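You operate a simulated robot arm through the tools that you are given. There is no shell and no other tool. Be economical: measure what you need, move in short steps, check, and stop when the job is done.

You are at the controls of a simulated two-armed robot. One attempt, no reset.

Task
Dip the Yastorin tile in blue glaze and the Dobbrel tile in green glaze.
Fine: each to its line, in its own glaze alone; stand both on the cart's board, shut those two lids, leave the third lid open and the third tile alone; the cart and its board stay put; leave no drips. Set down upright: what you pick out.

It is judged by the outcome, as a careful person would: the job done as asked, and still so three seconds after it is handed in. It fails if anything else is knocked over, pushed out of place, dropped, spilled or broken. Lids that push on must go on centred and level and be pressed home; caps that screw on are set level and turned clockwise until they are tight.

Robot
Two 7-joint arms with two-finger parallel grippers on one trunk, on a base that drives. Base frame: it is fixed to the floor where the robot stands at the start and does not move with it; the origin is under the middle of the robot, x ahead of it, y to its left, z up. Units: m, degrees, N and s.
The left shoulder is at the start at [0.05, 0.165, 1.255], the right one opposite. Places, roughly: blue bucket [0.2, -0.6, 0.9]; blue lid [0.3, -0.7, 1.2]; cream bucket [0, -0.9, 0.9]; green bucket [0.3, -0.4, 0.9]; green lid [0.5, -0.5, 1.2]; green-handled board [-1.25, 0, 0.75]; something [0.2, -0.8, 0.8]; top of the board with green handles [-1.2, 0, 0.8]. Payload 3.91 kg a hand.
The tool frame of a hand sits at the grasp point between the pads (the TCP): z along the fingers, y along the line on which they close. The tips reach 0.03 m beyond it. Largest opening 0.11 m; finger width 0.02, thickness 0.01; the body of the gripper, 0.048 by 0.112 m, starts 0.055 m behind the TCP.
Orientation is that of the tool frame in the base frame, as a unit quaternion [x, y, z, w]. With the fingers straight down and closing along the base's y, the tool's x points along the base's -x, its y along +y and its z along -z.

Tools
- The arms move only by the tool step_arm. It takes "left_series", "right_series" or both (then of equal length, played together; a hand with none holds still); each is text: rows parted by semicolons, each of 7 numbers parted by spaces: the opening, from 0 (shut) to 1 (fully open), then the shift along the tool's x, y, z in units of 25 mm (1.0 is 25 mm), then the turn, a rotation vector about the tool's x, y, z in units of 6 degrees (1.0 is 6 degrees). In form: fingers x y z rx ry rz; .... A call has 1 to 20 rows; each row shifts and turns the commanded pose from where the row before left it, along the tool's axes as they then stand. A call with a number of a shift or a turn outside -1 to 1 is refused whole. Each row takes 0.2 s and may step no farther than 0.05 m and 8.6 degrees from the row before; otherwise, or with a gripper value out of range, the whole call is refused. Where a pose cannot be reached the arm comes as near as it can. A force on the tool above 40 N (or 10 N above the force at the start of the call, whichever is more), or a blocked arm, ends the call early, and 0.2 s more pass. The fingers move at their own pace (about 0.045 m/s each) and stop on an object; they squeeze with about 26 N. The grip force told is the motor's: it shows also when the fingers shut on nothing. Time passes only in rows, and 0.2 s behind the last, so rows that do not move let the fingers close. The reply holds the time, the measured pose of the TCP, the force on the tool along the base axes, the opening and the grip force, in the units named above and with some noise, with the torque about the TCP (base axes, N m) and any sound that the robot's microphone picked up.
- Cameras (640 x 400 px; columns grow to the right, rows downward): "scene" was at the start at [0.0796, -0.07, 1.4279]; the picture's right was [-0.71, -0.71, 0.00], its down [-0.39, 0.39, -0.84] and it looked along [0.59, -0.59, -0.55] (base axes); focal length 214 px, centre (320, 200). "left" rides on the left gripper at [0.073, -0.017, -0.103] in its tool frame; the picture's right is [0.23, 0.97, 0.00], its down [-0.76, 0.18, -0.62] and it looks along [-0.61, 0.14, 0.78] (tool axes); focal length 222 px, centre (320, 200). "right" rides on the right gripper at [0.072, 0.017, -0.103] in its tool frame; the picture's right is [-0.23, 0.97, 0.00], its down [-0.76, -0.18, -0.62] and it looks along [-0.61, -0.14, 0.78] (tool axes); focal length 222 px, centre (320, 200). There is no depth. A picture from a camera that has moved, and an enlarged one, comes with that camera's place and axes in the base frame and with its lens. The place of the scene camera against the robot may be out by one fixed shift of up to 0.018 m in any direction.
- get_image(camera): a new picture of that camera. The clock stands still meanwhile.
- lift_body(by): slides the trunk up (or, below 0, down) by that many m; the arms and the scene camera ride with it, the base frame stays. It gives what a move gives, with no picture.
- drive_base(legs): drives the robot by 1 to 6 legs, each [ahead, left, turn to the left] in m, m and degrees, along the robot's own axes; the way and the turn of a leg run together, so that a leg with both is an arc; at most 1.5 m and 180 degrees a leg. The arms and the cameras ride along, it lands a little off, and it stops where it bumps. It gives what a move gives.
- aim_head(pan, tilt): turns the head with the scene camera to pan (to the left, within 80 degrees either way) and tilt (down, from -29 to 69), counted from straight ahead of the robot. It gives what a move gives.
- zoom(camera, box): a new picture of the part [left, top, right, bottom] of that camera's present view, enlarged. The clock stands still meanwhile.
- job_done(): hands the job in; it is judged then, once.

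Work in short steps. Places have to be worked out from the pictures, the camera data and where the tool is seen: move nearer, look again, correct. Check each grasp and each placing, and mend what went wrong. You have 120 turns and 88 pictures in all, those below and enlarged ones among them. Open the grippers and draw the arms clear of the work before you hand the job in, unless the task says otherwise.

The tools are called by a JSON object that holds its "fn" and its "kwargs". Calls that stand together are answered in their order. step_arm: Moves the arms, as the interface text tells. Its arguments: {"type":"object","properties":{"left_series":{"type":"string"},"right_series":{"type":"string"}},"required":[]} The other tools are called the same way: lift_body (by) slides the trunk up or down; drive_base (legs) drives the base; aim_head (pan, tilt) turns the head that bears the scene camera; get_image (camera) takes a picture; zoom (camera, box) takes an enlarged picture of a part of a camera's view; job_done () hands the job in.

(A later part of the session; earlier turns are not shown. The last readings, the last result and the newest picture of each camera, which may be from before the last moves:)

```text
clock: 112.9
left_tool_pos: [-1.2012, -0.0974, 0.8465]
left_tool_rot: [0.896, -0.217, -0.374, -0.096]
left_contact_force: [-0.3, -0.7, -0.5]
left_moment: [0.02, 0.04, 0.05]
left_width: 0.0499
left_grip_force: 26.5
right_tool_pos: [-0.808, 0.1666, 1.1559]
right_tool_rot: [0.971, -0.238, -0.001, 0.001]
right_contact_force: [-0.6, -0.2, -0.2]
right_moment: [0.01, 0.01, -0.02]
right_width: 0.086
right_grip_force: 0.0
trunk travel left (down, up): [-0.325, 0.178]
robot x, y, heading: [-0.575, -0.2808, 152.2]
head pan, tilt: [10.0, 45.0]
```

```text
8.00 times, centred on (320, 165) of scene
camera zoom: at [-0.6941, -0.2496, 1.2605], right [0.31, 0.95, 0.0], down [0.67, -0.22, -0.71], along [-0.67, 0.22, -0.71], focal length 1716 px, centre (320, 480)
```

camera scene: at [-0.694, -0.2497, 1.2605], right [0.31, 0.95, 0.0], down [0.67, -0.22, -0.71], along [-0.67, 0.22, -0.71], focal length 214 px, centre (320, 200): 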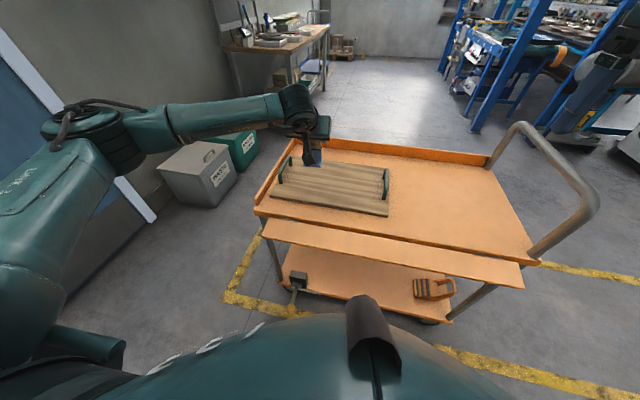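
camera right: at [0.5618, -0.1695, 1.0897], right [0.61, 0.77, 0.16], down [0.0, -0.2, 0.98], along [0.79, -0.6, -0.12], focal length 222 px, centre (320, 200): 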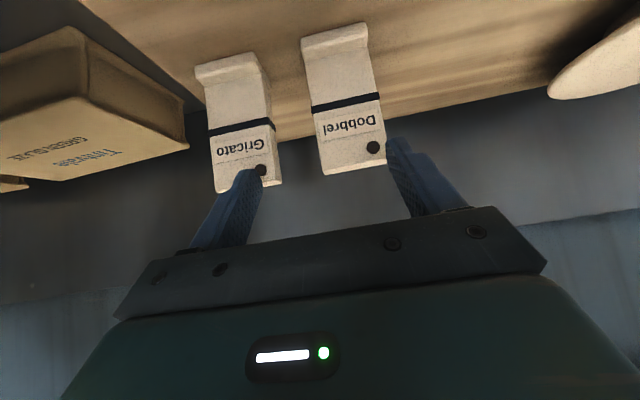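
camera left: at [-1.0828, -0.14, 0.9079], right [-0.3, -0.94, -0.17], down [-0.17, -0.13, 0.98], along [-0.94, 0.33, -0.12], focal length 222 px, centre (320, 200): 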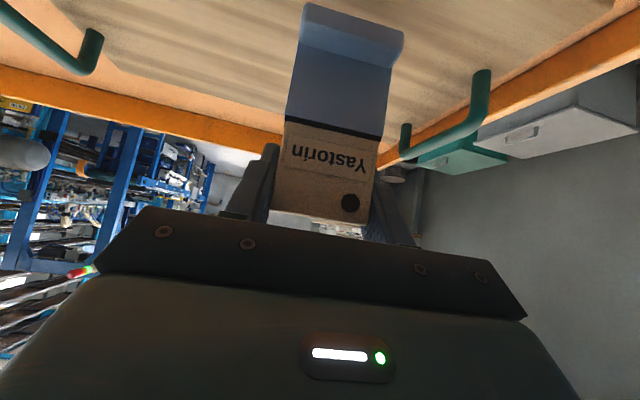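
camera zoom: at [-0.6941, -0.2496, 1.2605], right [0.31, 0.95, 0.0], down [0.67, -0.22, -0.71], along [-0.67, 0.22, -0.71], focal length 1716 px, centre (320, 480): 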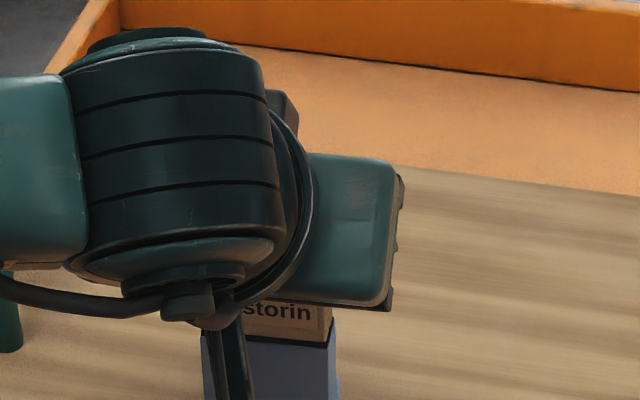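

Force is just beginning to change; two-millimetre steps more.

{"fn": "step_arm", "kwargs": {"left_series": "0 0.05 0 0.05 0 0 0;0 0.05 0 0.05 0 0 0;0 0.05 0 0.05 0 0 0"}}

```text
clock: 113.7
left_tool_pos: [-1.2003, -0.0963, 0.8414]
left_tool_rot: [0.897, -0.216, -0.374, -0.096]
left_contact_force: [-0.8, -0.1, -1.7]
left_moment: [0.04, 0.01, 0.03]
left_width: 0.0496
left_grip_force: 26.5
right_tool_pos: [-0.8091, 0.1678, 1.1562]
right_tool_rot: [0.971, -0.238, -0.001, 0.001]
right_contact_force: [-0.5, 0.4, 0.5]
right_moment: [0.0, 0.0, 0.01]
right_width: 0.0856
right_grip_force: 0.0
trunk travel left (down, up): [-0.325, 0.178]
robot x, y, heading: [-0.5784, -0.2802, 152.2]
head pan, tilt: [10.0, 45.0]
```

No contact yet; continue in 3 mm steps, the force limit guarding.

{"fn": "step_arm", "kwargs": {"left_series": "0 0.06 0 0.06 0 0 0;0 0.06 0 0.06 0 0 0;0 0.06 0 0.06 0 0 0;0 0.06 0 0.06 0 0 0;0 0.06 0 0.06 0 0 0"}}

{"fn": "get_image", "kwargs": {"camera": "left"}}

```text
clock: 114.9
left_tool_pos: [-1.2004, -0.0954, 0.8353]
left_tool_rot: [0.895, -0.215, -0.378, -0.097]
left_contact_force: [1.1, -1.3, 18.5]
left_moment: [-0.76, -0.34, 0.02]
left_width: 0.0495
left_grip_force: 25.6
right_tool_pos: [-0.8069, 0.1681, 1.1583]
right_tool_rot: [0.971, -0.239, -0.002, 0.001]
right_contact_force: [0.6, 0.5, -0.8]
right_moment: [0.01, 0.0, 0.01]
right_width: 0.0854
right_grip_force: 0.0
trunk travel left (down, up): [-0.325, 0.178]
robot x, y, heading: [-0.5777, -0.2825, 152.2]
head pan, tilt: [10.0, 45.0]
```

```text
30 pictures are left
camera left: at [-1.0827, -0.1386, 0.856], right [-0.31, -0.94, -0.17], down [-0.16, -0.13, 0.98], along [-0.94, 0.33, -0.11], focal length 222 px, centre (320, 200)
```

left: 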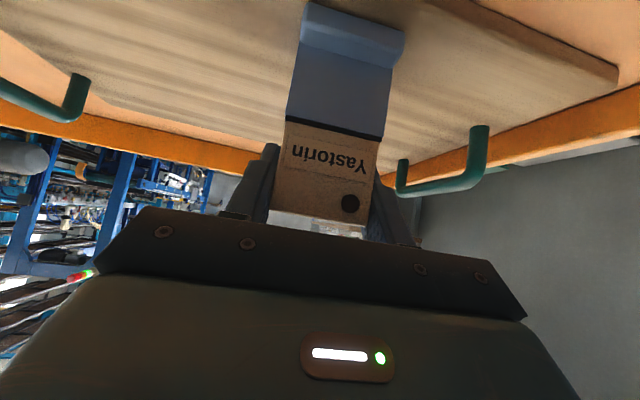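

Contact: 18 N, seated. I back off 2 mm, then open the fingers.

{"fn": "step_arm", "kwargs": {"left_series": "0 -0.06 0 -0.06 0 0 0;0 0 0 0 0 0 0"}}

{"fn": "step_arm", "kwargs": {"left_series": "0.5 0 0 0 0 0 0;0.6 0 0 0 0 0 0;0.78 0 0 0 0 0 0;0.78 0 0 0 0 0 0;0.78 0 0 0 0 0 0"}}

{"fn": "get_image", "kwargs": {"camera": "left"}}

```text
clock: 115.5
left_tool_pos: [-1.2011, -0.0965, 0.8368]
left_tool_rot: [0.895, -0.216, -0.377, -0.098]
left_contact_force: [-5.8, 2.5, 19.0]
left_moment: [-0.37, 0.1, -0.11]
left_width: 0.0499
left_grip_force: 25.5
right_tool_pos: [-0.8083, 0.1673, 1.157]
right_tool_rot: [0.971, -0.238, -0.002, 0.0]
right_contact_force: [0.1, -0.1, 1.0]
right_moment: [-0.01, 0.01, 0.01]
right_width: 0.0858
right_grip_force: 0.1
trunk travel left (down, up): [-0.325, 0.178]
robot x, y, heading: [-0.5777, -0.2838, 151.8]
head pan, tilt: [10.0, 45.0]
```

```text
clock: 116.7
left_tool_pos: [-1.2001, -0.0964, 0.832]
left_tool_rot: [0.897, -0.216, -0.375, -0.095]
left_contact_force: [-0.3, -0.6, -0.5]
left_moment: [0.05, -0.03, -0.02]
left_width: 0.086
left_grip_force: 0.0
right_tool_pos: [-0.8088, 0.1667, 1.1567]
right_tool_rot: [0.971, -0.239, 0.0, 0.001]
right_contact_force: [0.4, -0.2, 0.2]
right_moment: [0.02, -0.02, 0.01]
right_width: 0.0859
right_grip_force: 0.1
trunk travel left (down, up): [-0.325, 0.178]
robot x, y, heading: [-0.5789, -0.2795, 152.2]
head pan, tilt: [10.0, 45.0]
```

```text
29 pictures are left
camera left: at [-1.0826, -0.1391, 0.8538], right [-0.3, -0.94, -0.17], down [-0.17, -0.13, 0.98], along [-0.94, 0.33, -0.12], focal length 222 px, centre (320, 200)
```

left: 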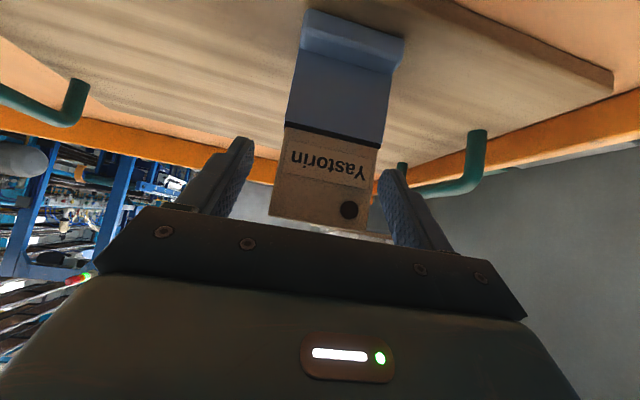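

Yastorin stands on the board. I withdraw the left hand diagonally up and back, and raise the trunk.

{"fn": "step_arm", "kwargs": {"left_series": "0.78 0 0 -1 0 0 0;0.78 0 0 -1 0 0 0;0.78 0 0 -1 0 0 0;0.78 0 0 -1 0 0 0;0.78 0 0 -1 0 0 0;0.78 -1 0 -1 0 0 0;0.78 -1 0 -1 0 0 0;0.78 1 0 -1 0 0 0;0.78 1 0 -1 0 0 0;0.78 1 0 -1 0 0 0;0.78 1 0 -1 0 0 0"}}

{"fn": "lift_body", "kwargs": {"by": 0.15}}

{"fn": "get_image", "kwargs": {"camera": "scene"}}

```text
clock: 119.1
left_tool_pos: [-0.9936, -0.2048, 0.9925]
left_tool_rot: [0.897, -0.216, -0.374, -0.096]
left_contact_force: [-0.8, 0.5, 0.6]
left_moment: [0.02, 0.01, 0.02]
left_width: 0.0856
left_grip_force: 0.1
right_tool_pos: [-0.8087, 0.1666, 1.1565]
right_tool_rot: [0.971, -0.238, 0.0, 0.001]
right_contact_force: [0.3, 0.1, 0.5]
right_moment: [0.0, -0.01, 0.01]
right_width: 0.0857
right_grip_force: 0.0
trunk travel left (down, up): [-0.325, 0.178]
robot x, y, heading: [-0.5783, -0.2818, 151.9]
head pan, tilt: [10.0, 45.0]
```

```text
clock: 120.9
left_tool_pos: [-0.9956, -0.204, 1.1405]
left_tool_rot: [0.897, -0.216, -0.374, -0.095]
left_contact_force: [0.3, 0.1, -0.1]
left_moment: [-0.02, 0.01, 0.0]
left_width: 0.0861
left_grip_force: 0.1
right_tool_pos: [-0.8084, 0.1669, 1.3061]
right_tool_rot: [0.971, -0.238, -0.001, 0.001]
right_contact_force: [0.2, -0.9, 0.3]
right_moment: [0.01, -0.02, 0.0]
right_width: 0.0858
right_grip_force: 0.0
trunk travel left (down, up): [-0.475, 0.028]
robot x, y, heading: [-0.5758, -0.2801, 152.3]
head pan, tilt: [10.0, 45.0]
```

```text
28 pictures are left
camera scene: at [-0.6941, -0.2496, 1.4105], right [0.31, 0.95, 0.0], down [0.67, -0.22, -0.71], along [-0.67, 0.22, -0.71], focal length 214 px, centre (320, 200)
```

scene: 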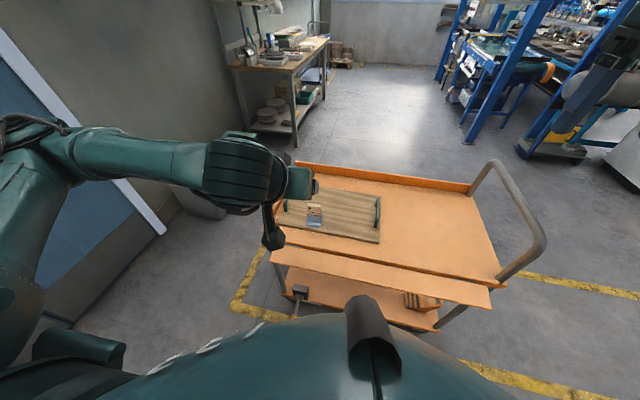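

Yastorin is upright on the board. I turn around and return to the rack in front of Dobbrel.

{"fn": "drive_base", "kwargs": {"legs": [[0, 0, 90], [0, 0, 88], [0.33, 0.505, 0]]}}

{"fn": "get_image", "kwargs": {"camera": "left"}}

```text
clock: 131.8
left_tool_pos: [0.3808, -0.1221, 1.1403]
left_tool_rot: [0.243, 0.89, -0.108, 0.371]
left_contact_force: [-0.1, -0.1, -0.6]
left_moment: [0.01, -0.03, -0.03]
left_width: 0.086
left_grip_force: 0.1
right_tool_pos: [0.1722, -0.4821, 1.3065]
right_tool_rot: [0.269, 0.963, 0.001, 0.002]
right_contact_force: [0.4, 0.0, 0.1]
right_moment: [-0.01, 0.0, 0.0]
right_width: 0.0858
right_grip_force: 0.1
trunk travel left (down, up): [-0.475, 0.028]
robot x, y, heading: [-0.0306, -0.02, -31.3]
head pan, tilt: [10.0, 45.0]
```

```text
27 pictures are left
camera left: at [0.2645, -0.0721, 1.1611], right [0.36, 0.92, -0.17], down [0.17, 0.12, 0.98], along [0.92, -0.38, -0.12], focal length 222 px, centre (320, 200)
```

left: 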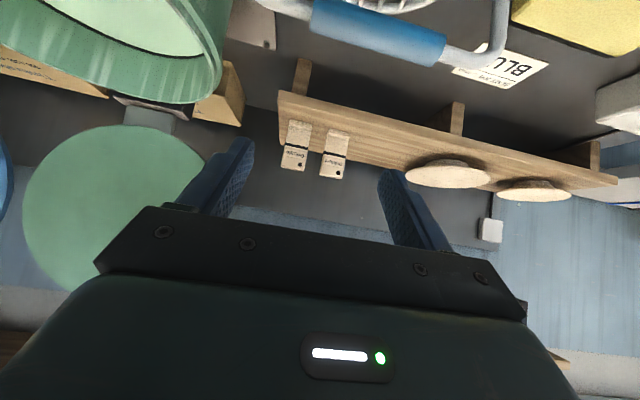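

I correct heading by 1.5°, move 3.5 cm ahead, and bring the left hand to the pre-grasp point for Dobbrel.

{"fn": "drive_base", "kwargs": {"legs": [[0, 0, 1.5], [0.035, 0, 0]]}}

{"fn": "step_arm", "kwargs": {"left_series": "0.78 0 1 0 0 0 0;0.78 0 0.8 0 0 0 0;0.78 -1 0 1 0 0 0;0.78 -1 0 1 0 0 0;0.78 -1 0 1 0 0 0;0.78 -1 0 1 0 0 0;0.78 -1 0 1 0 0 0;0.78 -1 0 1 0 0 0;0.78 -1 0 1 0 0 0;0.78 1 0 1 0 0 0;0.78 0 0 0 0 0 0"}}

{"fn": "get_image", "kwargs": {"camera": "left"}}

```text
clock: 133.0
left_tool_pos: [0.4127, -0.1292, 1.1393]
left_tool_rot: [0.231, 0.893, -0.102, 0.372]
left_contact_force: [-1.1, 0.2, 0.1]
left_moment: [0.02, 0.02, -0.01]
left_width: 0.0857
left_grip_force: 0.1
right_tool_pos: [0.2158, -0.494, 1.3049]
right_tool_rot: [0.255, 0.967, 0.001, 0.001]
right_contact_force: [0.9, 0.1, -0.8]
right_moment: [0.01, 0.05, 0.02]
right_width: 0.086
right_grip_force: 0.0
trunk travel left (down, up): [-0.475, 0.028]
robot x, y, heading: [-0.001, -0.037, -29.9]
head pan, tilt: [10.0, 45.0]
```

```text
clock: 135.4
left_tool_pos: [0.6499, -0.2099, 1.1077]
left_tool_rot: [0.232, 0.892, -0.103, 0.373]
left_contact_force: [-0.2, 0.5, -0.5]
left_moment: [0.0, 0.02, 0.02]
left_width: 0.0858
left_grip_force: 0.0
right_tool_pos: [0.213, -0.493, 1.3066]
right_tool_rot: [0.256, 0.967, 0.001, 0.001]
right_contact_force: [0.0, -1.6, 0.0]
right_moment: [0.0, 0.0, 0.02]
right_width: 0.0858
right_grip_force: 0.1
trunk travel left (down, up): [-0.475, 0.028]
robot x, y, heading: [-0.003, -0.0351, -29.6]
head pan, tilt: [10.0, 45.0]
```

```text
26 pictures are left
camera left: at [0.5328, -0.1632, 1.129], right [0.34, 0.93, -0.17], down [0.17, 0.12, 0.98], along [0.93, -0.36, -0.12], focal length 222 px, centre (320, 200)
```

left: 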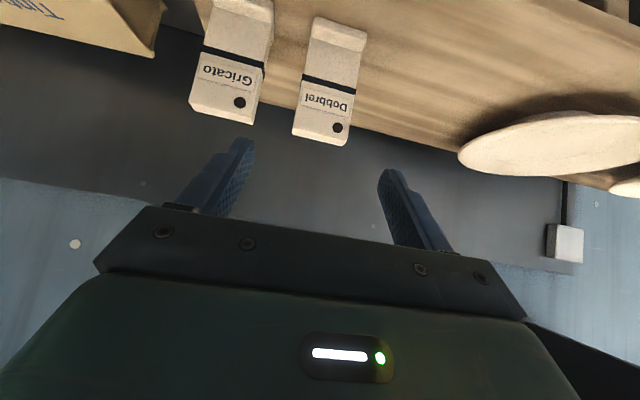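

Aligned within 2 mm. I advance to the grasp pose (n 0.754, z 1.033).

{"fn": "step_arm", "kwargs": {"left_series": "0.78 -0.31 0.07 0.5 0 0 0;0.78 0 0 1 0 0 0;0.78 0 0 1 0 0 0;0.78 0 0 1 0 0 0;0.78 0 0 0.5 0 0 0;0.78 0 0 0.55 0 0 0;0.78 0 0 0 0 0 0"}}

{"fn": "get_image", "kwargs": {"camera": "left"}}

```text
clock: 137.0
left_tool_pos: [0.7258, -0.2503, 1.0333]
left_tool_rot: [0.231, 0.893, -0.102, 0.373]
left_contact_force: [0.0, 0.1, -0.3]
left_moment: [0.01, 0.01, -0.01]
left_width: 0.0857
left_grip_force: 0.0
right_tool_pos: [0.2136, -0.4918, 1.3063]
right_tool_rot: [0.256, 0.967, 0.001, 0.002]
right_contact_force: [0.9, -0.4, -0.4]
right_moment: [-0.03, -0.02, -0.03]
right_width: 0.0858
right_grip_force: 0.1
trunk travel left (down, up): [-0.475, 0.028]
robot x, y, heading: [-0.0015, -0.0375, -29.8]
head pan, tilt: [10.0, 45.0]
```

```text
25 pictures are left
camera left: at [0.6094, -0.2048, 1.0536], right [0.34, 0.93, -0.17], down [0.17, 0.12, 0.98], along [0.93, -0.36, -0.12], focal length 222 px, centre (320, 200)
```

left: 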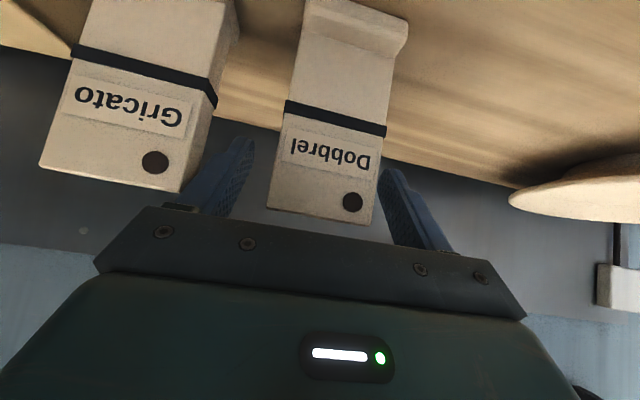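

Good straddle. I close, lift 14 cm, draw back, and drive right 0.3 m to the green bucket.

{"fn": "step_arm", "kwargs": {"left_series": "0 0 0 0 0 0 0;0 0 0 0 0 0 0;0 0 0 0 0 0 0;0 0 0 0 0 0 0;0 0 0 0 0 0 0;0 -0.5 0 -0.5 0 0 0;0 -1 0 -1 0 0 0;0 -1 0 -1 0 0 0;0 -1 0 -1 0 0 0;0 -0.5 0 -0.5 0 0 0;0 1 0 -1 0 0 0;0 1 0 -1 0 0 0;0 1 0 -1 0 0 0;0 1 0 -1 0 0 0;0 1 0 -1 0 0 0;0 1 0 -1 0 0 0;0 1 0 -1 0 0 0;0 1 0 -1 0 0 0;0 1 0 -1 0 0 0"}}

{"fn": "drive_base", "kwargs": {"legs": [[-0.02, 0, 0], [0, -0.3, 0]]}}

{"fn": "get_image", "kwargs": {"camera": "left"}}

{"fn": "aim_head", "kwargs": {"pan": 0, "tilt": 50}}

{"fn": "get_image", "kwargs": {"camera": "scene"}}

```text
clock: 141.0
left_tool_pos: [0.4485, -0.0915, 1.1705]
left_tool_rot: [0.232, 0.893, -0.104, 0.372]
left_contact_force: [-0.5, 0.0, -1.5]
left_moment: [0.0, -0.01, 0.0]
left_width: 0.0497
left_grip_force: 26.0
right_tool_pos: [0.213, -0.4915, 1.3073]
right_tool_rot: [0.255, 0.967, 0.001, 0.001]
right_contact_force: [-0.2, 0.5, 0.5]
right_moment: [0.01, 0.0, 0.02]
right_width: 0.0859
right_grip_force: 0.0
trunk travel left (down, up): [-0.475, 0.028]
robot x, y, heading: [-0.0039, -0.0392, -29.8]
head pan, tilt: [10.0, 45.0]
```

```text
clock: 143.5
left_tool_pos: [0.2831, -0.3448, 1.1719]
left_tool_rot: [0.23, 0.893, -0.102, 0.373]
left_contact_force: [0.7, -0.8, -1.2]
left_moment: [-0.02, -0.06, 0.04]
left_width: 0.0498
left_grip_force: 25.9
right_tool_pos: [0.0483, -0.7441, 1.3068]
right_tool_rot: [0.254, 0.967, 0.001, 0.001]
right_contact_force: [0.3, -0.6, 0.6]
right_moment: [0.02, -0.01, 0.0]
right_width: 0.0858
right_grip_force: 0.0
trunk travel left (down, up): [-0.475, 0.028]
robot x, y, heading: [-0.1679, -0.2849, -29.7]
head pan, tilt: [10.0, 45.0]
```

```text
24 pictures are left
camera left: at [0.1659, -0.2982, 1.1921], right [0.33, 0.93, -0.17], down [0.17, 0.12, 0.98], along [0.93, -0.36, -0.12], focal length 222 px, centre (320, 200)
```

left: 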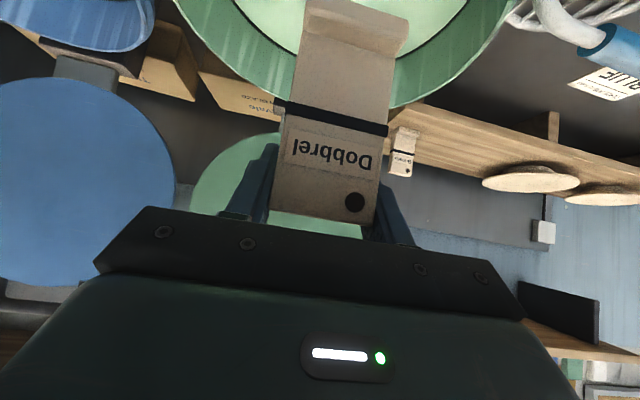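

```text
clock: 144.2
left_tool_pos: [0.2836, -0.3438, 1.1714]
left_tool_rot: [0.23, 0.893, -0.102, 0.373]
left_contact_force: [-0.9, -0.3, -0.7]
left_moment: [-0.02, -0.04, -0.01]
left_width: 0.0496
left_grip_force: 25.8
right_tool_pos: [0.0496, -0.7454, 1.3068]
right_tool_rot: [0.253, 0.968, 0.0, 0.001]
right_contact_force: [-0.7, 0.0, 0.3]
right_moment: [0.03, -0.01, 0.0]
right_width: 0.0859
right_grip_force: 0.1
trunk travel left (down, up): [-0.475, 0.028]
robot x, y, heading: [-0.1685, -0.2894, -29.6]
head pan, tilt: [0.0, 50.0]
```

```text
23 pictures are left
camera scene: at [-0.0883, -0.3489, 1.4036], right [-0.49, -0.87, 0.0], down [-0.67, 0.38, -0.64], along [0.56, -0.32, -0.77], focal length 214 px, centre (320, 200)
```

scene: 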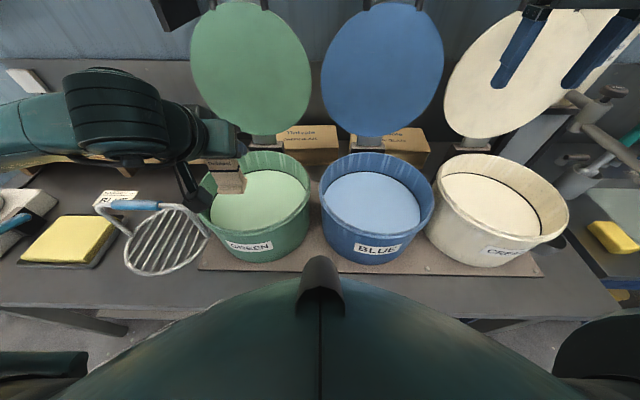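

Green bucket centre ≈ (n 0.48, r 0.183); the hand is at r 0.158, as wanted. I go forward 0.106 and lower to just above the glaze.

{"fn": "step_arm", "kwargs": {"left_series": "0 -1 0 1 0 0 0;0 -1 0 1 0 0 0;0 -1 0 1 0 0 0;0 1 0 1 0 0 0;0 1 0 1 0 0 0;0 1 0 1 0 0 0;0 0.7 0 0.7 0 0 0;0 0 0 0 0 0 0"}}

{"fn": "get_image", "kwargs": {"camera": "left"}}

{"fn": "zoom", "kwargs": {"camera": "scene", "box": [180, 120, 340, 220]}}

```text
clock: 146.0
left_tool_pos: [0.3742, -0.396, 1.0426]
left_tool_rot: [0.229, 0.893, -0.101, 0.374]
left_contact_force: [0.7, -0.4, -1.2]
left_moment: [-0.03, -0.03, -0.02]
left_width: 0.0498
left_grip_force: 25.9
right_tool_pos: [0.0493, -0.7437, 1.3057]
right_tool_rot: [0.252, 0.968, 0.0, 0.001]
right_contact_force: [-0.8, 0.4, 0.2]
right_moment: [0.0, 0.01, -0.01]
right_width: 0.0858
right_grip_force: 0.0
trunk travel left (down, up): [-0.475, 0.028]
robot x, y, heading: [-0.1651, -0.289, -29.8]
head pan, tilt: [0.0, 50.0]
```

```text
22 pictures are left
camera left: at [0.2576, -0.35, 1.0625], right [0.33, 0.93, -0.17], down [0.17, 0.12, 0.98], along [0.93, -0.36, -0.12], focal length 222 px, centre (320, 200)
```

left: 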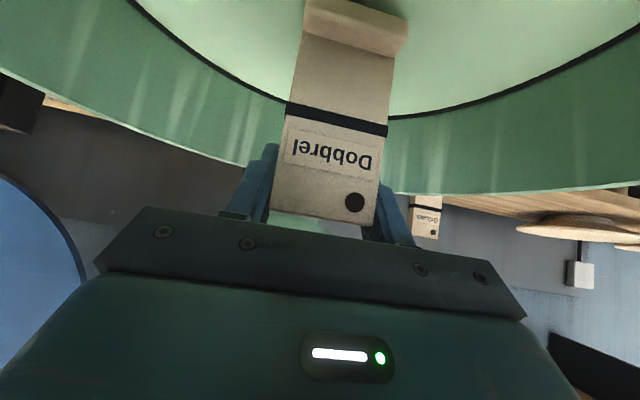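

```text
4.00 times, centred on (260, 170) of scene
camera zoom: at [-0.0885, -0.3491, 1.4036], right [-0.49, -0.87, 0.0], down [-0.67, 0.38, -0.64], along [0.56, -0.32, -0.77], focal length 858 px, centre (560, 320)
```

zoom: 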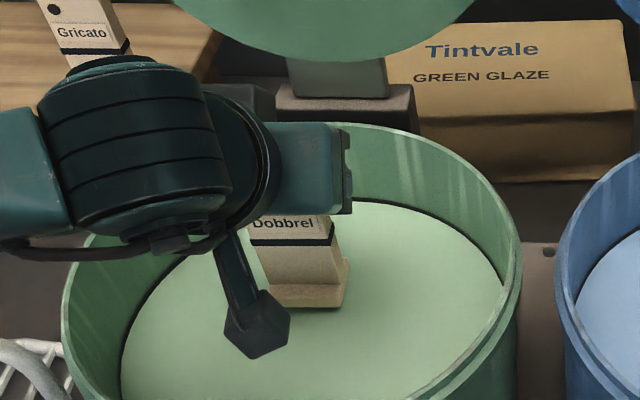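

Clear all round. I lower to about 1 cm short of the line and zoom.

{"fn": "step_arm", "kwargs": {"left_series": "0 0.45 0 0.45 0 0 0;0 0.45 0 0.45 0 0 0;0 0.45 0 0.45 0 0 0;0 0 0 0 0 0 0"}}

{"fn": "zoom", "kwargs": {"camera": "left", "box": [260, 60, 420, 160]}}

```text
clock: 147.0
left_tool_pos: [0.3751, -0.3973, 0.9929]
left_tool_rot: [0.23, 0.893, -0.102, 0.372]
left_contact_force: [0.9, 0.3, -0.8]
left_moment: [0.01, 0.0, -0.02]
left_width: 0.0497
left_grip_force: 25.4
right_tool_pos: [0.0484, -0.7447, 1.306]
right_tool_rot: [0.252, 0.968, 0.0, 0.0]
right_contact_force: [0.5, 0.4, -0.4]
right_moment: [0.01, 0.02, -0.02]
right_width: 0.0857
right_grip_force: 0.1
trunk travel left (down, up): [-0.475, 0.028]
robot x, y, heading: [-0.1691, -0.2856, -29.4]
head pan, tilt: [0.0, 50.0]
```

```text
4.00 times, centred on (340, 110) of left
camera zoom: at [0.2585, -0.351, 1.0136], right [0.33, 0.93, -0.17], down [0.17, 0.12, 0.98], along [0.93, -0.36, -0.12], focal length 888 px, centre (240, 560)
```

zoom: 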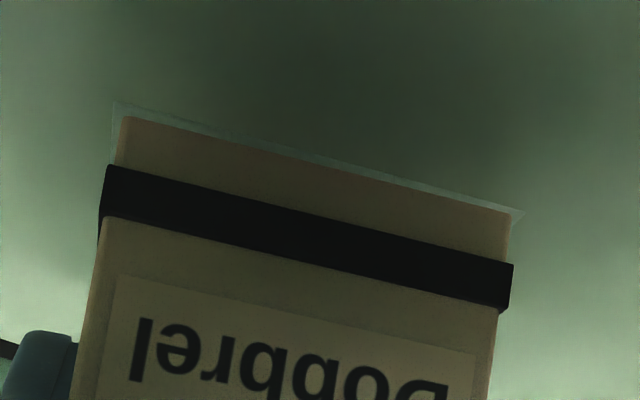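

Gap to mid-band is ~10 mm. I lower 10 mm and check.

{"fn": "step_arm", "kwargs": {"left_series": "0 0.145 0 0.145 0 0 0;0 0.14 0 0.14 0 0 0;0 0 0 0 0 0 0"}}

{"fn": "zoom", "kwargs": {"camera": "left", "box": [260, 60, 420, 160]}}

```text
clock: 147.8
left_tool_pos: [0.3765, -0.3972, 0.9835]
left_tool_rot: [0.23, 0.893, -0.101, 0.372]
left_contact_force: [0.3, 0.1, -1.2]
left_moment: [-0.02, -0.01, -0.03]
left_width: 0.0497
left_grip_force: 26.1
right_tool_pos: [0.0494, -0.7449, 1.3064]
right_tool_rot: [0.253, 0.967, 0.0, 0.0]
right_contact_force: [0.6, 0.5, 0.1]
right_moment: [0.02, 0.02, 0.01]
right_width: 0.086
right_grip_force: 0.1
trunk travel left (down, up): [-0.475, 0.028]
robot x, y, heading: [-0.1671, -0.2874, -29.3]
head pan, tilt: [0.0, 50.0]
```

```text
4.00 times, centred on (340, 110) of left
camera zoom: at [0.259, -0.3513, 1.0033], right [0.33, 0.93, -0.17], down [0.17, 0.12, 0.98], along [0.93, -0.36, -0.12], focal length 888 px, centre (240, 560)
```

zoom: 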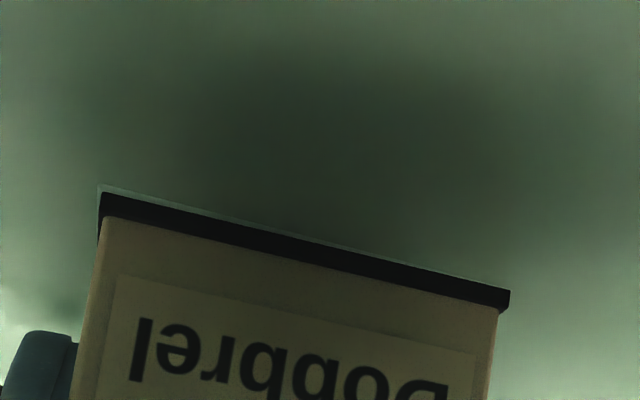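

Mid-band. I hold, raise slowly out of the glaze, and let it drip over the bucket for about 8 s.

{"fn": "step_arm", "kwargs": {"left_series": "0 0 0 0 0 0 0;0 0 0 0 0 0 0;0 0 0 0 0 0 0;0 0 0 0 0 0 0;0 -0.3 0 -0.3 0 0 0;0 -0.3 0 -0.3 0 0 0;0 -0.3 0 -0.3 0 0 0;0 -0.3 0 -0.3 0 0 0;0 -0.3 0 -0.3 0 0 0;0 -0.3 0 -0.3 0 0 0;0 -0.3 0 -0.3 0 0 0;0 0 0 0 0 0 0;0 0 0 0 0 0 0;0 0 0 0 0 0 0;0 0 0 0 0 0 0;0 0 0 0 0 0 0;0 0 0 0 0 0 0;0 0 0 0 0 0 0;0 0 0 0 0 0 0;0 0 0 0 0 0 0"}}

{"fn": "step_arm", "kwargs": {"left_series": "0 0 0 0 0 0 0;0 0 0 0 0 0 0;0 0 0 0 0 0 0;0 0 0 0 0 0 0;0 0 0 0 0 0 0;0 0 0 0 0 0 0;0 0 0 0 0 0 0;0 0 0 0 0 0 0;0 0 0 0 0 0 0;0 0 0 0 0 0 0;0 0 0 0 0 0 0;0 0 0 0 0 0 0;0 0 0 0 0 0 0;0 0 0 0 0 0 0;0 0 0 0 0 0 0;0 0 0 0 0 0 0;0 0 0 0 0 0 0;0 0 0 0 0 0 0;0 0 0 0 0 0 0;0 0 0 0 0 0 0"}}

{"fn": "get_image", "kwargs": {"camera": "left"}}

```text
clock: 152.0
left_tool_pos: [0.3744, -0.3969, 1.0585]
left_tool_rot: [0.231, 0.893, -0.102, 0.373]
left_contact_force: [0.0, 0.3, -0.7]
left_moment: [-0.03, 0.01, 0.01]
left_width: 0.0495
left_grip_force: 26.3
right_tool_pos: [0.05, -0.7424, 1.3064]
right_tool_rot: [0.253, 0.967, 0.0, 0.0]
right_contact_force: [-0.2, 0.1, 1.0]
right_moment: [-0.02, -0.04, -0.02]
right_width: 0.0857
right_grip_force: 0.2
trunk travel left (down, up): [-0.475, 0.028]
robot x, y, heading: [-0.1685, -0.2909, -29.7]
head pan, tilt: [0.0, 50.0]
```

```text
clock: 156.2
left_tool_pos: [0.3747, -0.3969, 1.0566]
left_tool_rot: [0.23, 0.894, -0.102, 0.372]
left_contact_force: [0.1, -0.1, -1.8]
left_moment: [-0.01, -0.03, 0.0]
left_width: 0.0495
left_grip_force: 25.7
right_tool_pos: [0.0497, -0.7444, 1.3068]
right_tool_rot: [0.253, 0.967, 0.0, 0.0]
right_contact_force: [-0.5, 0.3, -0.4]
right_moment: [0.0, 0.01, -0.01]
right_width: 0.0858
right_grip_force: 0.1
trunk travel left (down, up): [-0.475, 0.028]
robot x, y, heading: [-0.1658, -0.2894, -29.3]
head pan, tilt: [0.0, 50.0]
```

```text
18 pictures are left
camera left: at [0.2581, -0.351, 1.0784], right [0.33, 0.93, -0.17], down [0.17, 0.12, 0.98], along [0.93, -0.36, -0.12], focal length 222 px, centre (320, 200)
```

left: 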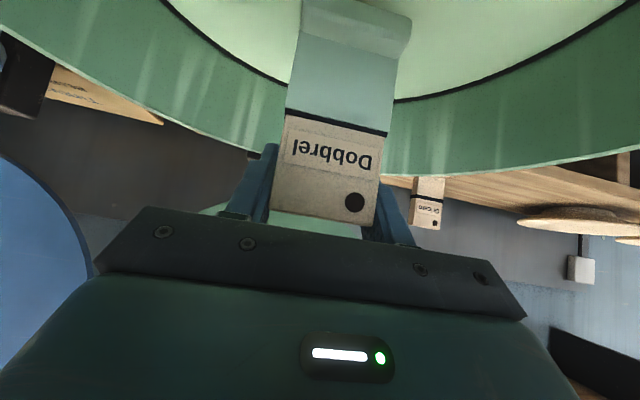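

Dobbrel is green to its line with no hanging drop. I lift and draw it back, then drive to the cart.

{"fn": "step_arm", "kwargs": {"left_series": "0 -1 0 -1 0 0 0;0 -1 0 -1 0 0 0;0 -1 0 -1 0 0 0;0 -0.6 0 -0.6 0 0 0;0 1 0 -1 0 0 0;0 1 0 -1 0 0 0;0 1 0 -1 0 0 0;0 1 0 -1 0 0 0;0 0 0 0 0 0 0;0 0 0 0 0 0 0;0 0 0 0 0 0 0;0 0 0 0 0 0 0;0 0 0 0 0 0 0;0 0 0 0 0 0 0"}}

{"fn": "drive_base", "kwargs": {"legs": [[-0.365, -0.095, 0], [0, 0, -90], [0, 0, -88.4]]}}

{"fn": "aim_head", "kwargs": {"pan": 10, "tilt": 45}}

{"fn": "lift_body", "kwargs": {"by": -0.15}}

{"fn": "get_image", "kwargs": {"camera": "scene"}}

```text
clock: 159.2
left_tool_pos: [0.26, -0.3356, 1.1881]
left_tool_rot: [0.23, 0.893, -0.101, 0.372]
left_contact_force: [0.0, 0.4, -1.1]
left_moment: [0.01, 0.01, 0.01]
left_width: 0.0499
left_grip_force: 25.9
left hand out of reach, approached as far as the arm can: row 8
right_tool_pos: [0.0499, -0.7448, 1.3077]
right_tool_rot: [0.253, 0.967, -0.001, 0.0]
right_contact_force: [-0.4, -0.3, 0.2]
right_moment: [0.04, 0.01, 0.01]
right_width: 0.0858
right_grip_force: 0.0
trunk travel left (down, up): [-0.475, 0.028]
robot x, y, heading: [-0.1668, -0.2922, -29.5]
head pan, tilt: [0.0, 50.0]
```

```text
clock: 169.1
left_tool_pos: [-0.9652, -0.1693, 1.1875]
left_tool_rot: [0.899, -0.206, -0.375, -0.092]
left_contact_force: [0.2, 0.3, -0.9]
left_moment: [0.05, 0.02, 0.0]
left_width: 0.0496
left_grip_force: 25.7
right_tool_pos: [-0.7771, 0.2522, 1.3067]
right_tool_rot: [0.974, -0.227, 0.0, 0.0]
right_contact_force: [-0.4, 0.5, 0.2]
right_moment: [0.02, 0.0, -0.01]
right_width: 0.086
right_grip_force: 0.0
trunk travel left (down, up): [-0.475, 0.028]
robot x, y, heading: [-0.5356, -0.1913, 153.8]
head pan, tilt: [0.0, 50.0]
```

```text
clock: 169.8
left_tool_pos: [-0.9643, -0.169, 1.1876]
left_tool_rot: [0.899, -0.205, -0.375, -0.091]
left_contact_force: [0.0, 0.8, -0.9]
left_moment: [0.04, 0.03, -0.01]
left_width: 0.0495
left_grip_force: 26.0
right_tool_pos: [-0.7764, 0.2499, 1.3063]
right_tool_rot: [0.974, -0.226, -0.001, 0.001]
right_contact_force: [-0.3, -0.1, 0.1]
right_moment: [0.02, -0.02, -0.02]
right_width: 0.0857
right_grip_force: 0.0
trunk travel left (down, up): [-0.475, 0.028]
robot x, y, heading: [-0.5371, -0.1923, 153.4]
head pan, tilt: [10.0, 45.0]
```

```text
clock: 171.6
left_tool_pos: [-0.9652, -0.1692, 1.0364]
left_tool_rot: [0.899, -0.205, -0.376, -0.091]
left_contact_force: [-0.6, 0.1, -1.8]
left_moment: [0.03, 0.01, 0.0]
left_width: 0.0497
left_grip_force: 26.1
right_tool_pos: [-0.7755, 0.25, 1.1562]
right_tool_rot: [0.974, -0.226, -0.001, -0.001]
right_contact_force: [0.1, -0.1, 0.0]
right_moment: [-0.03, 0.0, -0.02]
right_width: 0.0856
right_grip_force: 0.0
trunk travel left (down, up): [-0.325, 0.178]
robot x, y, heading: [-0.5297, -0.1934, 153.5]
head pan, tilt: [10.0, 45.0]
```

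```text
17 pictures are left
camera scene: at [-0.6512, -0.1629, 1.2606], right [0.28, 0.96, 0.0], down [0.68, -0.2, -0.71], along [-0.68, 0.2, -0.71], focal length 214 px, centre (320, 200)
```

scene: 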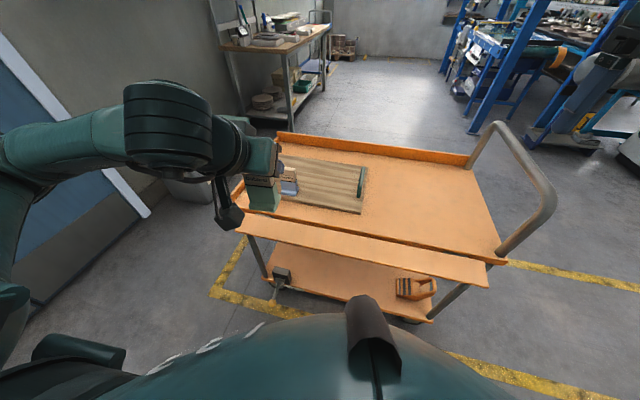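

Target for Dobbrel is (−1.145, 0.010), 12 cm right of Yastorin. I move right 8 cm, forward 24 cm, down 14 cm.

{"fn": "step_arm", "kwargs": {"left_series": "0 0 -1 0 0 0 0;0 0 -1 0 0 0 0;0 0 -1 0 0 0 0;0 0 -0.2 0 0 0 0;0 -1 0 1 0 0 0;0 -1 0 1 0 0 0;0 -1 0 1 0 0 0;0 -1 0 1 0 0 0;0 -1 0 1 0 0 0;0 -1 0 1 0 0 0;0 -0.8 0 0.8 0 0 0;0 1 0 1 0 0 0;0 1 0 1 0 0 0;0 1 0 1 0 0 0;0 1 0 1 0 0 0;0 0 0 0 0 0 0"}}

{"fn": "zoom", "kwargs": {"camera": "scene", "box": [220, 110, 380, 210]}}

```text
clock: 175.0
left_tool_pos: [-1.1448, 0.0109, 0.8981]
left_tool_rot: [0.899, -0.205, -0.375, -0.092]
left_contact_force: [-0.1, 0.1, -0.4]
left_moment: [0.02, 0.01, 0.01]
left_width: 0.0494
left_grip_force: 25.5
right_tool_pos: [-0.7765, 0.2505, 1.1562]
right_tool_rot: [0.974, -0.227, 0.0, 0.0]
right_contact_force: [-0.1, -0.3, 1.0]
right_moment: [-0.01, 0.0, 0.03]
right_width: 0.086
right_grip_force: 0.0
trunk travel left (down, up): [-0.325, 0.178]
robot x, y, heading: [-0.5377, -0.192, 153.5]
head pan, tilt: [10.0, 45.0]
```

```text
4.00 times, centred on (300, 160) of scene
camera zoom: at [-0.6513, -0.1629, 1.2605], right [0.28, 0.96, 0.0], down [0.68, -0.2, -0.71], along [-0.68, 0.2, -0.71], focal length 858 px, centre (400, 360)
```

zoom: 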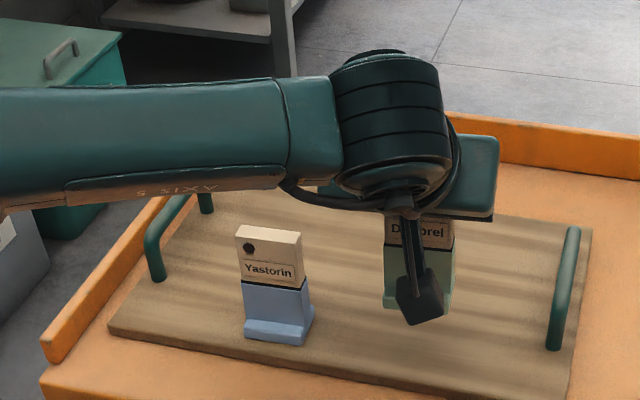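

Placement is good. Lower to 0.845, then in 2 mm steps to contact (~0.837).

{"fn": "step_arm", "kwargs": {"left_series": "0 0.3 0 0.3 0 0 0;0 0.3 0 0.3 0 0 0;0 0.3 0 0.3 0 0 0;0 0.3 0 0.3 0 0 0;0 0.2 0 0.2 0 0 0;0 0 0 0 0 0 0"}}

{"fn": "step_arm", "kwargs": {"left_series": "0 0.06 0 0.06 0 0 0;0 0.06 0 0.06 0 0 0;0 0.06 0 0.06 0 0 0;0 0.06 0 0.06 0 0 0"}}

```text
clock: 176.4
left_tool_pos: [-1.1463, 0.0099, 0.8482]
left_tool_rot: [0.9, -0.205, -0.374, -0.091]
left_contact_force: [-0.5, 0.3, -1.6]
left_moment: [-0.03, 0.06, -0.02]
left_width: 0.0494
left_grip_force: 25.7
right_tool_pos: [-0.7751, 0.2514, 1.1567]
right_tool_rot: [0.974, -0.227, -0.001, 0.0]
right_contact_force: [-0.6, 0.2, -0.9]
right_moment: [0.01, -0.01, -0.02]
right_width: 0.086
right_grip_force: 0.1
trunk travel left (down, up): [-0.325, 0.178]
robot x, y, heading: [-0.5371, -0.1887, 153.5]
head pan, tilt: [10.0, 45.0]
```

```text
clock: 177.4
left_tool_pos: [-1.1467, 0.0105, 0.8397]
left_tool_rot: [0.899, -0.205, -0.376, -0.091]
left_contact_force: [0.1, -0.1, -1.0]
left_moment: [0.01, -0.01, 0.03]
left_width: 0.0499
left_grip_force: 26.2
right_tool_pos: [-0.7759, 0.2514, 1.1568]
right_tool_rot: [0.974, -0.226, 0.0, 0.001]
right_contact_force: [0.4, 1.6, 0.2]
right_moment: [0.01, 0.03, 0.03]
right_width: 0.0857
right_grip_force: 0.1
trunk travel left (down, up): [-0.325, 0.178]
robot x, y, heading: [-0.5353, -0.1922, 153.4]
head pan, tilt: [10.0, 45.0]
```

Almost there; continue with 1.5 mm steps.

{"fn": "step_arm", "kwargs": {"left_series": "0 0.045 0 0.045 0 0 0;0 0.045 0 0.045 0 0 0;0 0 0 0 0 0 0"}}

```text
clock: 178.2
left_tool_pos: [-1.1469, 0.0101, 0.8385]
left_tool_rot: [0.9, -0.205, -0.375, -0.09]
left_contact_force: [-0.6, 0.5, -0.6]
left_moment: [0.01, 0.03, 0.04]
left_width: 0.0498
left_grip_force: 26.0
right_tool_pos: [-0.7758, 0.2497, 1.1563]
right_tool_rot: [0.974, -0.226, -0.001, 0.0]
right_contact_force: [0.0, 0.6, -0.3]
right_moment: [0.03, -0.01, 0.01]
right_width: 0.0859
right_grip_force: 0.1
trunk travel left (down, up): [-0.325, 0.178]
robot x, y, heading: [-0.5344, -0.1903, 153.5]
head pan, tilt: [10.0, 45.0]
```

{"fn": "step_arm", "kwargs": {"left_series": "0 0.045 0 0.045 0 0 0;0 0.045 0 0.045 0 0 0;0 0 0 0 0 0 0"}}

```text
clock: 179.0
left_tool_pos: [-1.1468, 0.0104, 0.8366]
left_tool_rot: [0.899, -0.205, -0.376, -0.091]
left_contact_force: [1.1, -0.9, 6.2]
left_moment: [-0.25, -0.08, 0.03]
left_width: 0.0497
left_grip_force: 25.7
right_tool_pos: [-0.7752, 0.2497, 1.1576]
right_tool_rot: [0.974, -0.226, -0.003, 0.001]
right_contact_force: [-0.2, -0.2, -0.2]
right_moment: [0.02, 0.03, 0.01]
right_width: 0.086
right_grip_force: 0.1
trunk travel left (down, up): [-0.325, 0.178]
robot x, y, heading: [-0.5325, -0.1938, 153.5]
head pan, tilt: [10.0, 45.0]
```

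Contact at 6 N: seated. I open the fingers, withdraw diagonally up and back, and raise the trunk, then check.

{"fn": "step_arm", "kwargs": {"left_series": "0.5 0 0 0 0 0 0;0.6 0 0 0 0 0 0;0.78 0 0 0 0 0 0;0.78 0 0 0 0 0 0;0.78 0 0 0 0 0 0;0.78 0 0 -1 0 0 0;0.78 0 0 -1 0 0 0;0.78 0 0 -1 0 0 0;0.78 0 0 -1 0 0 0;0.78 0 0 -1 0 0 0;0.78 -1 0 -1 0 0 0;0.78 -1 0 -1 0 0 0;0.78 1 0 -1 0 0 0;0.78 1 0 -1 0 0 0;0.78 1 0 -1 0 0 0;0.78 1 0 -1 0 0 0"}}

{"fn": "lift_body", "kwargs": {"by": 0.15}}

{"fn": "zoom", "kwargs": {"camera": "scene", "box": [220, 130, 380, 230]}}

```text
clock: 182.4
left_tool_pos: [-0.9378, -0.0933, 0.9924]
left_tool_rot: [0.899, -0.205, -0.375, -0.092]
left_contact_force: [0.4, -0.4, -0.8]
left_moment: [0.02, 0.0, 0.02]
left_width: 0.0858
left_grip_force: 0.1
right_tool_pos: [-0.7754, 0.2501, 1.1571]
right_tool_rot: [0.974, -0.227, 0.0, 0.0]
right_contact_force: [-0.4, 0.4, -0.8]
right_moment: [-0.02, 0.01, -0.04]
right_width: 0.0858
right_grip_force: 0.1
trunk travel left (down, up): [-0.325, 0.178]
robot x, y, heading: [-0.538, -0.1903, 153.5]
head pan, tilt: [10.0, 45.0]
```

```text
clock: 184.2
left_tool_pos: [-0.9382, -0.0919, 1.1427]
left_tool_rot: [0.899, -0.206, -0.375, -0.092]
left_contact_force: [0.8, 0.0, -0.4]
left_moment: [0.0, -0.03, 0.01]
left_width: 0.0859
left_grip_force: 0.0
right_tool_pos: [-0.7764, 0.2512, 1.3062]
right_tool_rot: [0.974, -0.226, 0.0, -0.001]
right_contact_force: [0.5, 0.7, 0.0]
right_moment: [0.04, 0.03, -0.02]
right_width: 0.086
right_grip_force: 0.0
trunk travel left (down, up): [-0.475, 0.028]
robot x, y, heading: [-0.5329, -0.1865, 153.4]
head pan, tilt: [10.0, 45.0]
```

```text
4.00 times, centred on (300, 180) of scene
camera zoom: at [-0.6513, -0.1628, 1.4105], right [0.28, 0.96, 0.0], down [0.68, -0.2, -0.71], along [-0.68, 0.2, -0.71], focal length 858 px, centre (400, 280)
```

zoom: 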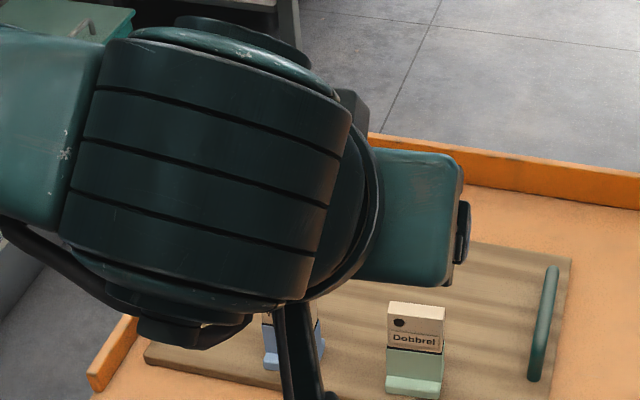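

Both tiles stand upright on the board. Now the lids: blue handle bar computes to n≈0.665, r≈0.489, z≈1.366 with hinge near n 0.63, z 1.03. I turn back to the bench.

{"fn": "drive_base", "kwargs": {"legs": [[0, 0, 90], [0, 0, 86.8], [0.25, -0.17, 0]]}}

{"fn": "step_arm", "kwargs": {"left_series": "0.7 0 0 0 0 0 1;0.7 0 0 0 0 0 1;0.7 0 0 0 0 0 1;0.7 0 0 0 0 0 1;0.7 0 0 0 0 0 1;0.7 0 0 0 0 0 1;0.7 0 0 0 0 0 1;0.7 0 0 0 0 0 1;0.7 0 0 0 0 0 1;0.7 0 0 0 0 0 1;0.7 0 0 0 0 0 1;0.7 0 0 0 0 0 1;0.7 0 0 0 0 0 1;0.7 0 0 0 0 0 1;0.7 0 0 0 0 0 1"}}

```text
clock: 193.8
left_tool_pos: [0.0116, -0.5721, 1.1413]
left_tool_rot: [0.217, 0.896, -0.096, 0.375]
left_contact_force: [-0.2, -0.5, 0.3]
left_moment: [0.0, -0.02, 0.04]
left_width: 0.0857
left_grip_force: 0.0
right_tool_pos: [-0.1598, -0.9124, 1.3057]
right_tool_rot: [0.241, 0.971, 0.0, 0.001]
right_contact_force: [0.4, -0.3, 0.0]
right_moment: [0.02, -0.01, 0.0]
right_width: 0.0858
right_grip_force: 0.0
trunk travel left (down, up): [-0.475, 0.028]
robot x, y, heading: [-0.3935, -0.461, -28.2]
head pan, tilt: [10.0, 45.0]
```

```text
clock: 197.0
left_tool_pos: [0.0103, -0.5718, 1.1401]
left_tool_rot: [0.789, 0.478, 0.196, 0.333]
left_contact_force: [-0.2, 0.1, -0.6]
left_moment: [-0.03, 0.02, 0.04]
left_width: 0.077
left_grip_force: 0.1
right_tool_pos: [-0.1606, -0.9103, 1.3076]
right_tool_rot: [0.24, 0.971, 0.0, 0.001]
right_contact_force: [0.1, 0.2, 0.4]
right_moment: [0.0, -0.05, 0.02]
right_width: 0.0859
right_grip_force: 0.0
trunk travel left (down, up): [-0.475, 0.028]
robot x, y, heading: [-0.3921, -0.4611, -28.0]
head pan, tilt: [10.0, 45.0]
```

The 90° roll works. I raise the hand 0.25 m, square up and drive closer, then look at the handle.

{"fn": "step_arm", "kwargs": {"left_series": "0.35 0 1 -1 0 0 0;0.35 0 1 -1 0 0 0;0.35 0 1 -1 0 0 0;0.35 0 1 -1 0 0 0;0.35 0 1 -1 0 0 0;0.35 0 1 -1 0 0 0;0.35 0 1 -1 0 0 0;0.35 0 0 0 0 0 0", "right_series": "0.78 0 1 0 0 0 0;0.78 0 1 0 0 0 0;0.78 1 1 0 0 0 0;0.78 1 1 0 0 0 0;0.78 1 0 0 0 0 0;0.78 1 0 0 0 0 0;0.78 0 0 0 0 0 0;0.78 0 0 0 0 0 0"}}

{"fn": "drive_base", "kwargs": {"legs": [[0, 0, -1.8], [0.12, 0, 0]]}}

{"fn": "get_image", "kwargs": {"camera": "left"}}

```text
clock: 198.8
left_tool_pos: [0.0114, -0.57, 1.2601]
left_tool_rot: [0.788, 0.48, 0.196, 0.333]
left_contact_force: [0.7, 0.0, -0.5]
left_moment: [0.0, 0.0, -0.01]
left_width: 0.0387
left_grip_force: 0.0
left hand out of reach, approached as far as the arm can: row 4, 5, 6, 7
right_tool_pos: [-0.2031, -0.775, 1.3071]
right_tool_rot: [0.24, 0.971, 0.0, 0.001]
right_contact_force: [-0.5, 1.0, -1.0]
right_moment: [-0.02, 0.0, -0.01]
right_width: 0.0858
right_grip_force: 0.2
trunk travel left (down, up): [-0.475, 0.028]
robot x, y, heading: [-0.3897, -0.4636, -27.9]
head pan, tilt: [10.0, 45.0]
```

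```text
clock: 200.4
left_tool_pos: [0.1132, -0.6426, 1.2598]
left_tool_rot: [0.795, 0.468, 0.191, 0.335]
left_contact_force: [0.7, 0.8, -0.1]
left_moment: [-0.01, 0.01, -0.02]
left_width: 0.0384
left_grip_force: 0.1
right_tool_pos: [-0.1061, -0.8416, 1.3061]
right_tool_rot: [0.255, 0.967, 0.0, 0.001]
right_contact_force: [-0.5, -0.1, -0.3]
right_moment: [-0.03, 0.02, -0.02]
right_width: 0.0856
right_grip_force: 0.0
trunk travel left (down, up): [-0.475, 0.028]
robot x, y, heading: [-0.2845, -0.5207, -29.8]
head pan, tilt: [10.0, 45.0]
```

```text
14 pictures are left
camera left: at [0.0746, -0.5362, 1.3196], right [0.71, -0.13, 0.69], down [-0.65, -0.5, 0.57], along [0.27, -0.85, -0.44], focal length 222 px, centre (320, 200)
```

left: 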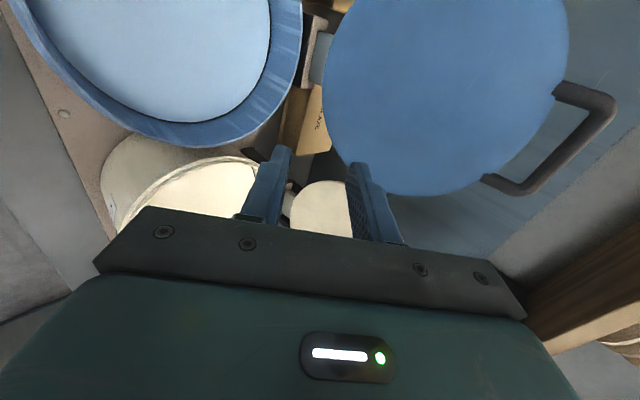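

Handle bar centre from the wrist view: r≈0.465, n≈0.665, z≈1.365, consistent in height with the scene. I move diagonally up-forward to a pre-grasp point.

{"fn": "step_arm", "kwargs": {"left_series": "0.35 0.5 1 0 0 0 0;0.35 0.5 1 0 0 0 0;0.35 0.45 1 0 0 0 0;0.35 0 1 0 0 0 0;0.35 0 1 0 0 0 0;0.35 0 1 0 0 0 0;0.35 0 1 0 0 0 0;0.35 0 1 0 0 0 0;0.35 0 0 0 0 0 0"}}

{"fn": "get_image", "kwargs": {"camera": "left"}}

```text
clock: 202.4
left_tool_pos: [0.1185, -0.6444, 1.2682]
left_tool_rot: [0.793, 0.47, 0.192, 0.338]
left_contact_force: [0.4, 0.6, 0.7]
left_moment: [0.0, -0.03, -0.02]
left_width: 0.0385
left_grip_force: 0.0
left hand out of reach, approached as far as the arm can: row 1, 2, 3, 4, 5, 6, 7, 8
right_tool_pos: [-0.1083, -0.8407, 1.3049]
right_tool_rot: [0.255, 0.967, 0.0, 0.002]
right_contact_force: [0.0, 0.4, 0.4]
right_moment: [-0.03, -0.02, -0.02]
right_width: 0.0859
right_grip_force: 0.1
trunk travel left (down, up): [-0.475, 0.028]
robot x, y, heading: [-0.2817, -0.5219, -29.8]
head pan, tilt: [10.0, 45.0]
```

```text
13 pictures are left
camera left: at [0.0789, -0.538, 1.3257], right [0.71, -0.12, 0.69], down [-0.65, -0.5, 0.57], along [0.28, -0.86, -0.44], focal length 222 px, centre (320, 200)
```

left: 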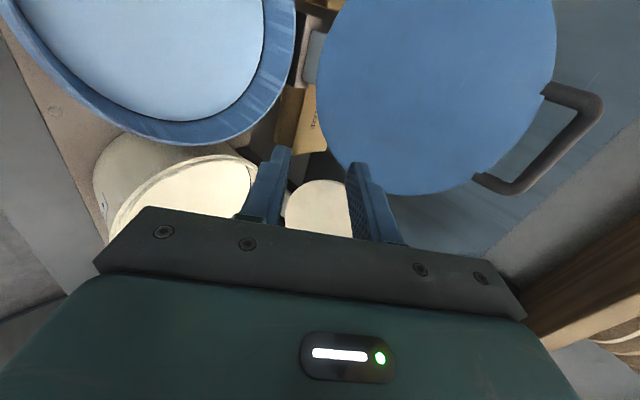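

Stuck at a wrist limit with this pitch. Pitching the tool up to horizontal lowers the wrist; I do that while moving forward.

{"fn": "step_arm", "kwargs": {"left_series": "0.35 0 0 0 -1 0 0;0.35 0 0 0 -1 0 0;0.35 0 0.2 0.4 -1 0 0;0.35 0 0.2 0.4 -1 0 0;0.35 0 0.2 0.5 -1 0 0;0.35 0 0.1 0.6 -1 0 0;0.35 0 0.1 0.6 -1 0 0;0.35 0 0 0.6 -0.4 0 0;0.35 0 0 0 0 0 0"}}

```text
clock: 204.4
left_tool_pos: [0.19, -0.6839, 1.2638]
left_tool_rot: [0.609, 0.361, 0.353, 0.612]
left_contact_force: [-0.2, -0.1, 0.1]
left_moment: [-0.02, -0.04, 0.0]
left_width: 0.0386
left_grip_force: 0.0
right_tool_pos: [-0.1084, -0.8411, 1.306]
right_tool_rot: [0.256, 0.967, -0.001, 0.001]
right_contact_force: [-0.7, 0.0, -0.2]
right_moment: [-0.01, 0.01, -0.03]
right_width: 0.0858
right_grip_force: 0.2
trunk travel left (down, up): [-0.475, 0.028]
robot x, y, heading: [-0.2834, -0.5223, -29.8]
head pan, tilt: [10.0, 45.0]
```

Now horizontal and free to move. I go left 3.4 cm and up 10 cm to the bar's height, still in front of it.

{"fn": "step_arm", "kwargs": {"left_series": "0.35 0.34 1 0 0 0 0;0.35 0.34 1 0 0 0 0;0.35 0.34 1 0 0 0 0;0.35 0.34 1 0 0 0 0;0.35 0 0 0 0 0 0"}}

```text
clock: 205.6
left_tool_pos: [0.2063, -0.6523, 1.365]
left_tool_rot: [0.61, 0.361, 0.353, 0.611]
left_contact_force: [-0.1, 0.0, -0.6]
left_moment: [-0.03, 0.01, -0.04]
left_width: 0.0385
left_grip_force: 0.1
right_tool_pos: [-0.1071, -0.8409, 1.306]
right_tool_rot: [0.255, 0.967, -0.001, 0.001]
right_contact_force: [-0.7, 0.0, -0.4]
right_moment: [-0.03, -0.02, 0.04]
right_width: 0.0858
right_grip_force: 0.1
trunk travel left (down, up): [-0.475, 0.028]
robot x, y, heading: [-0.2855, -0.5208, -29.7]
head pan, tilt: [10.0, 45.0]
```

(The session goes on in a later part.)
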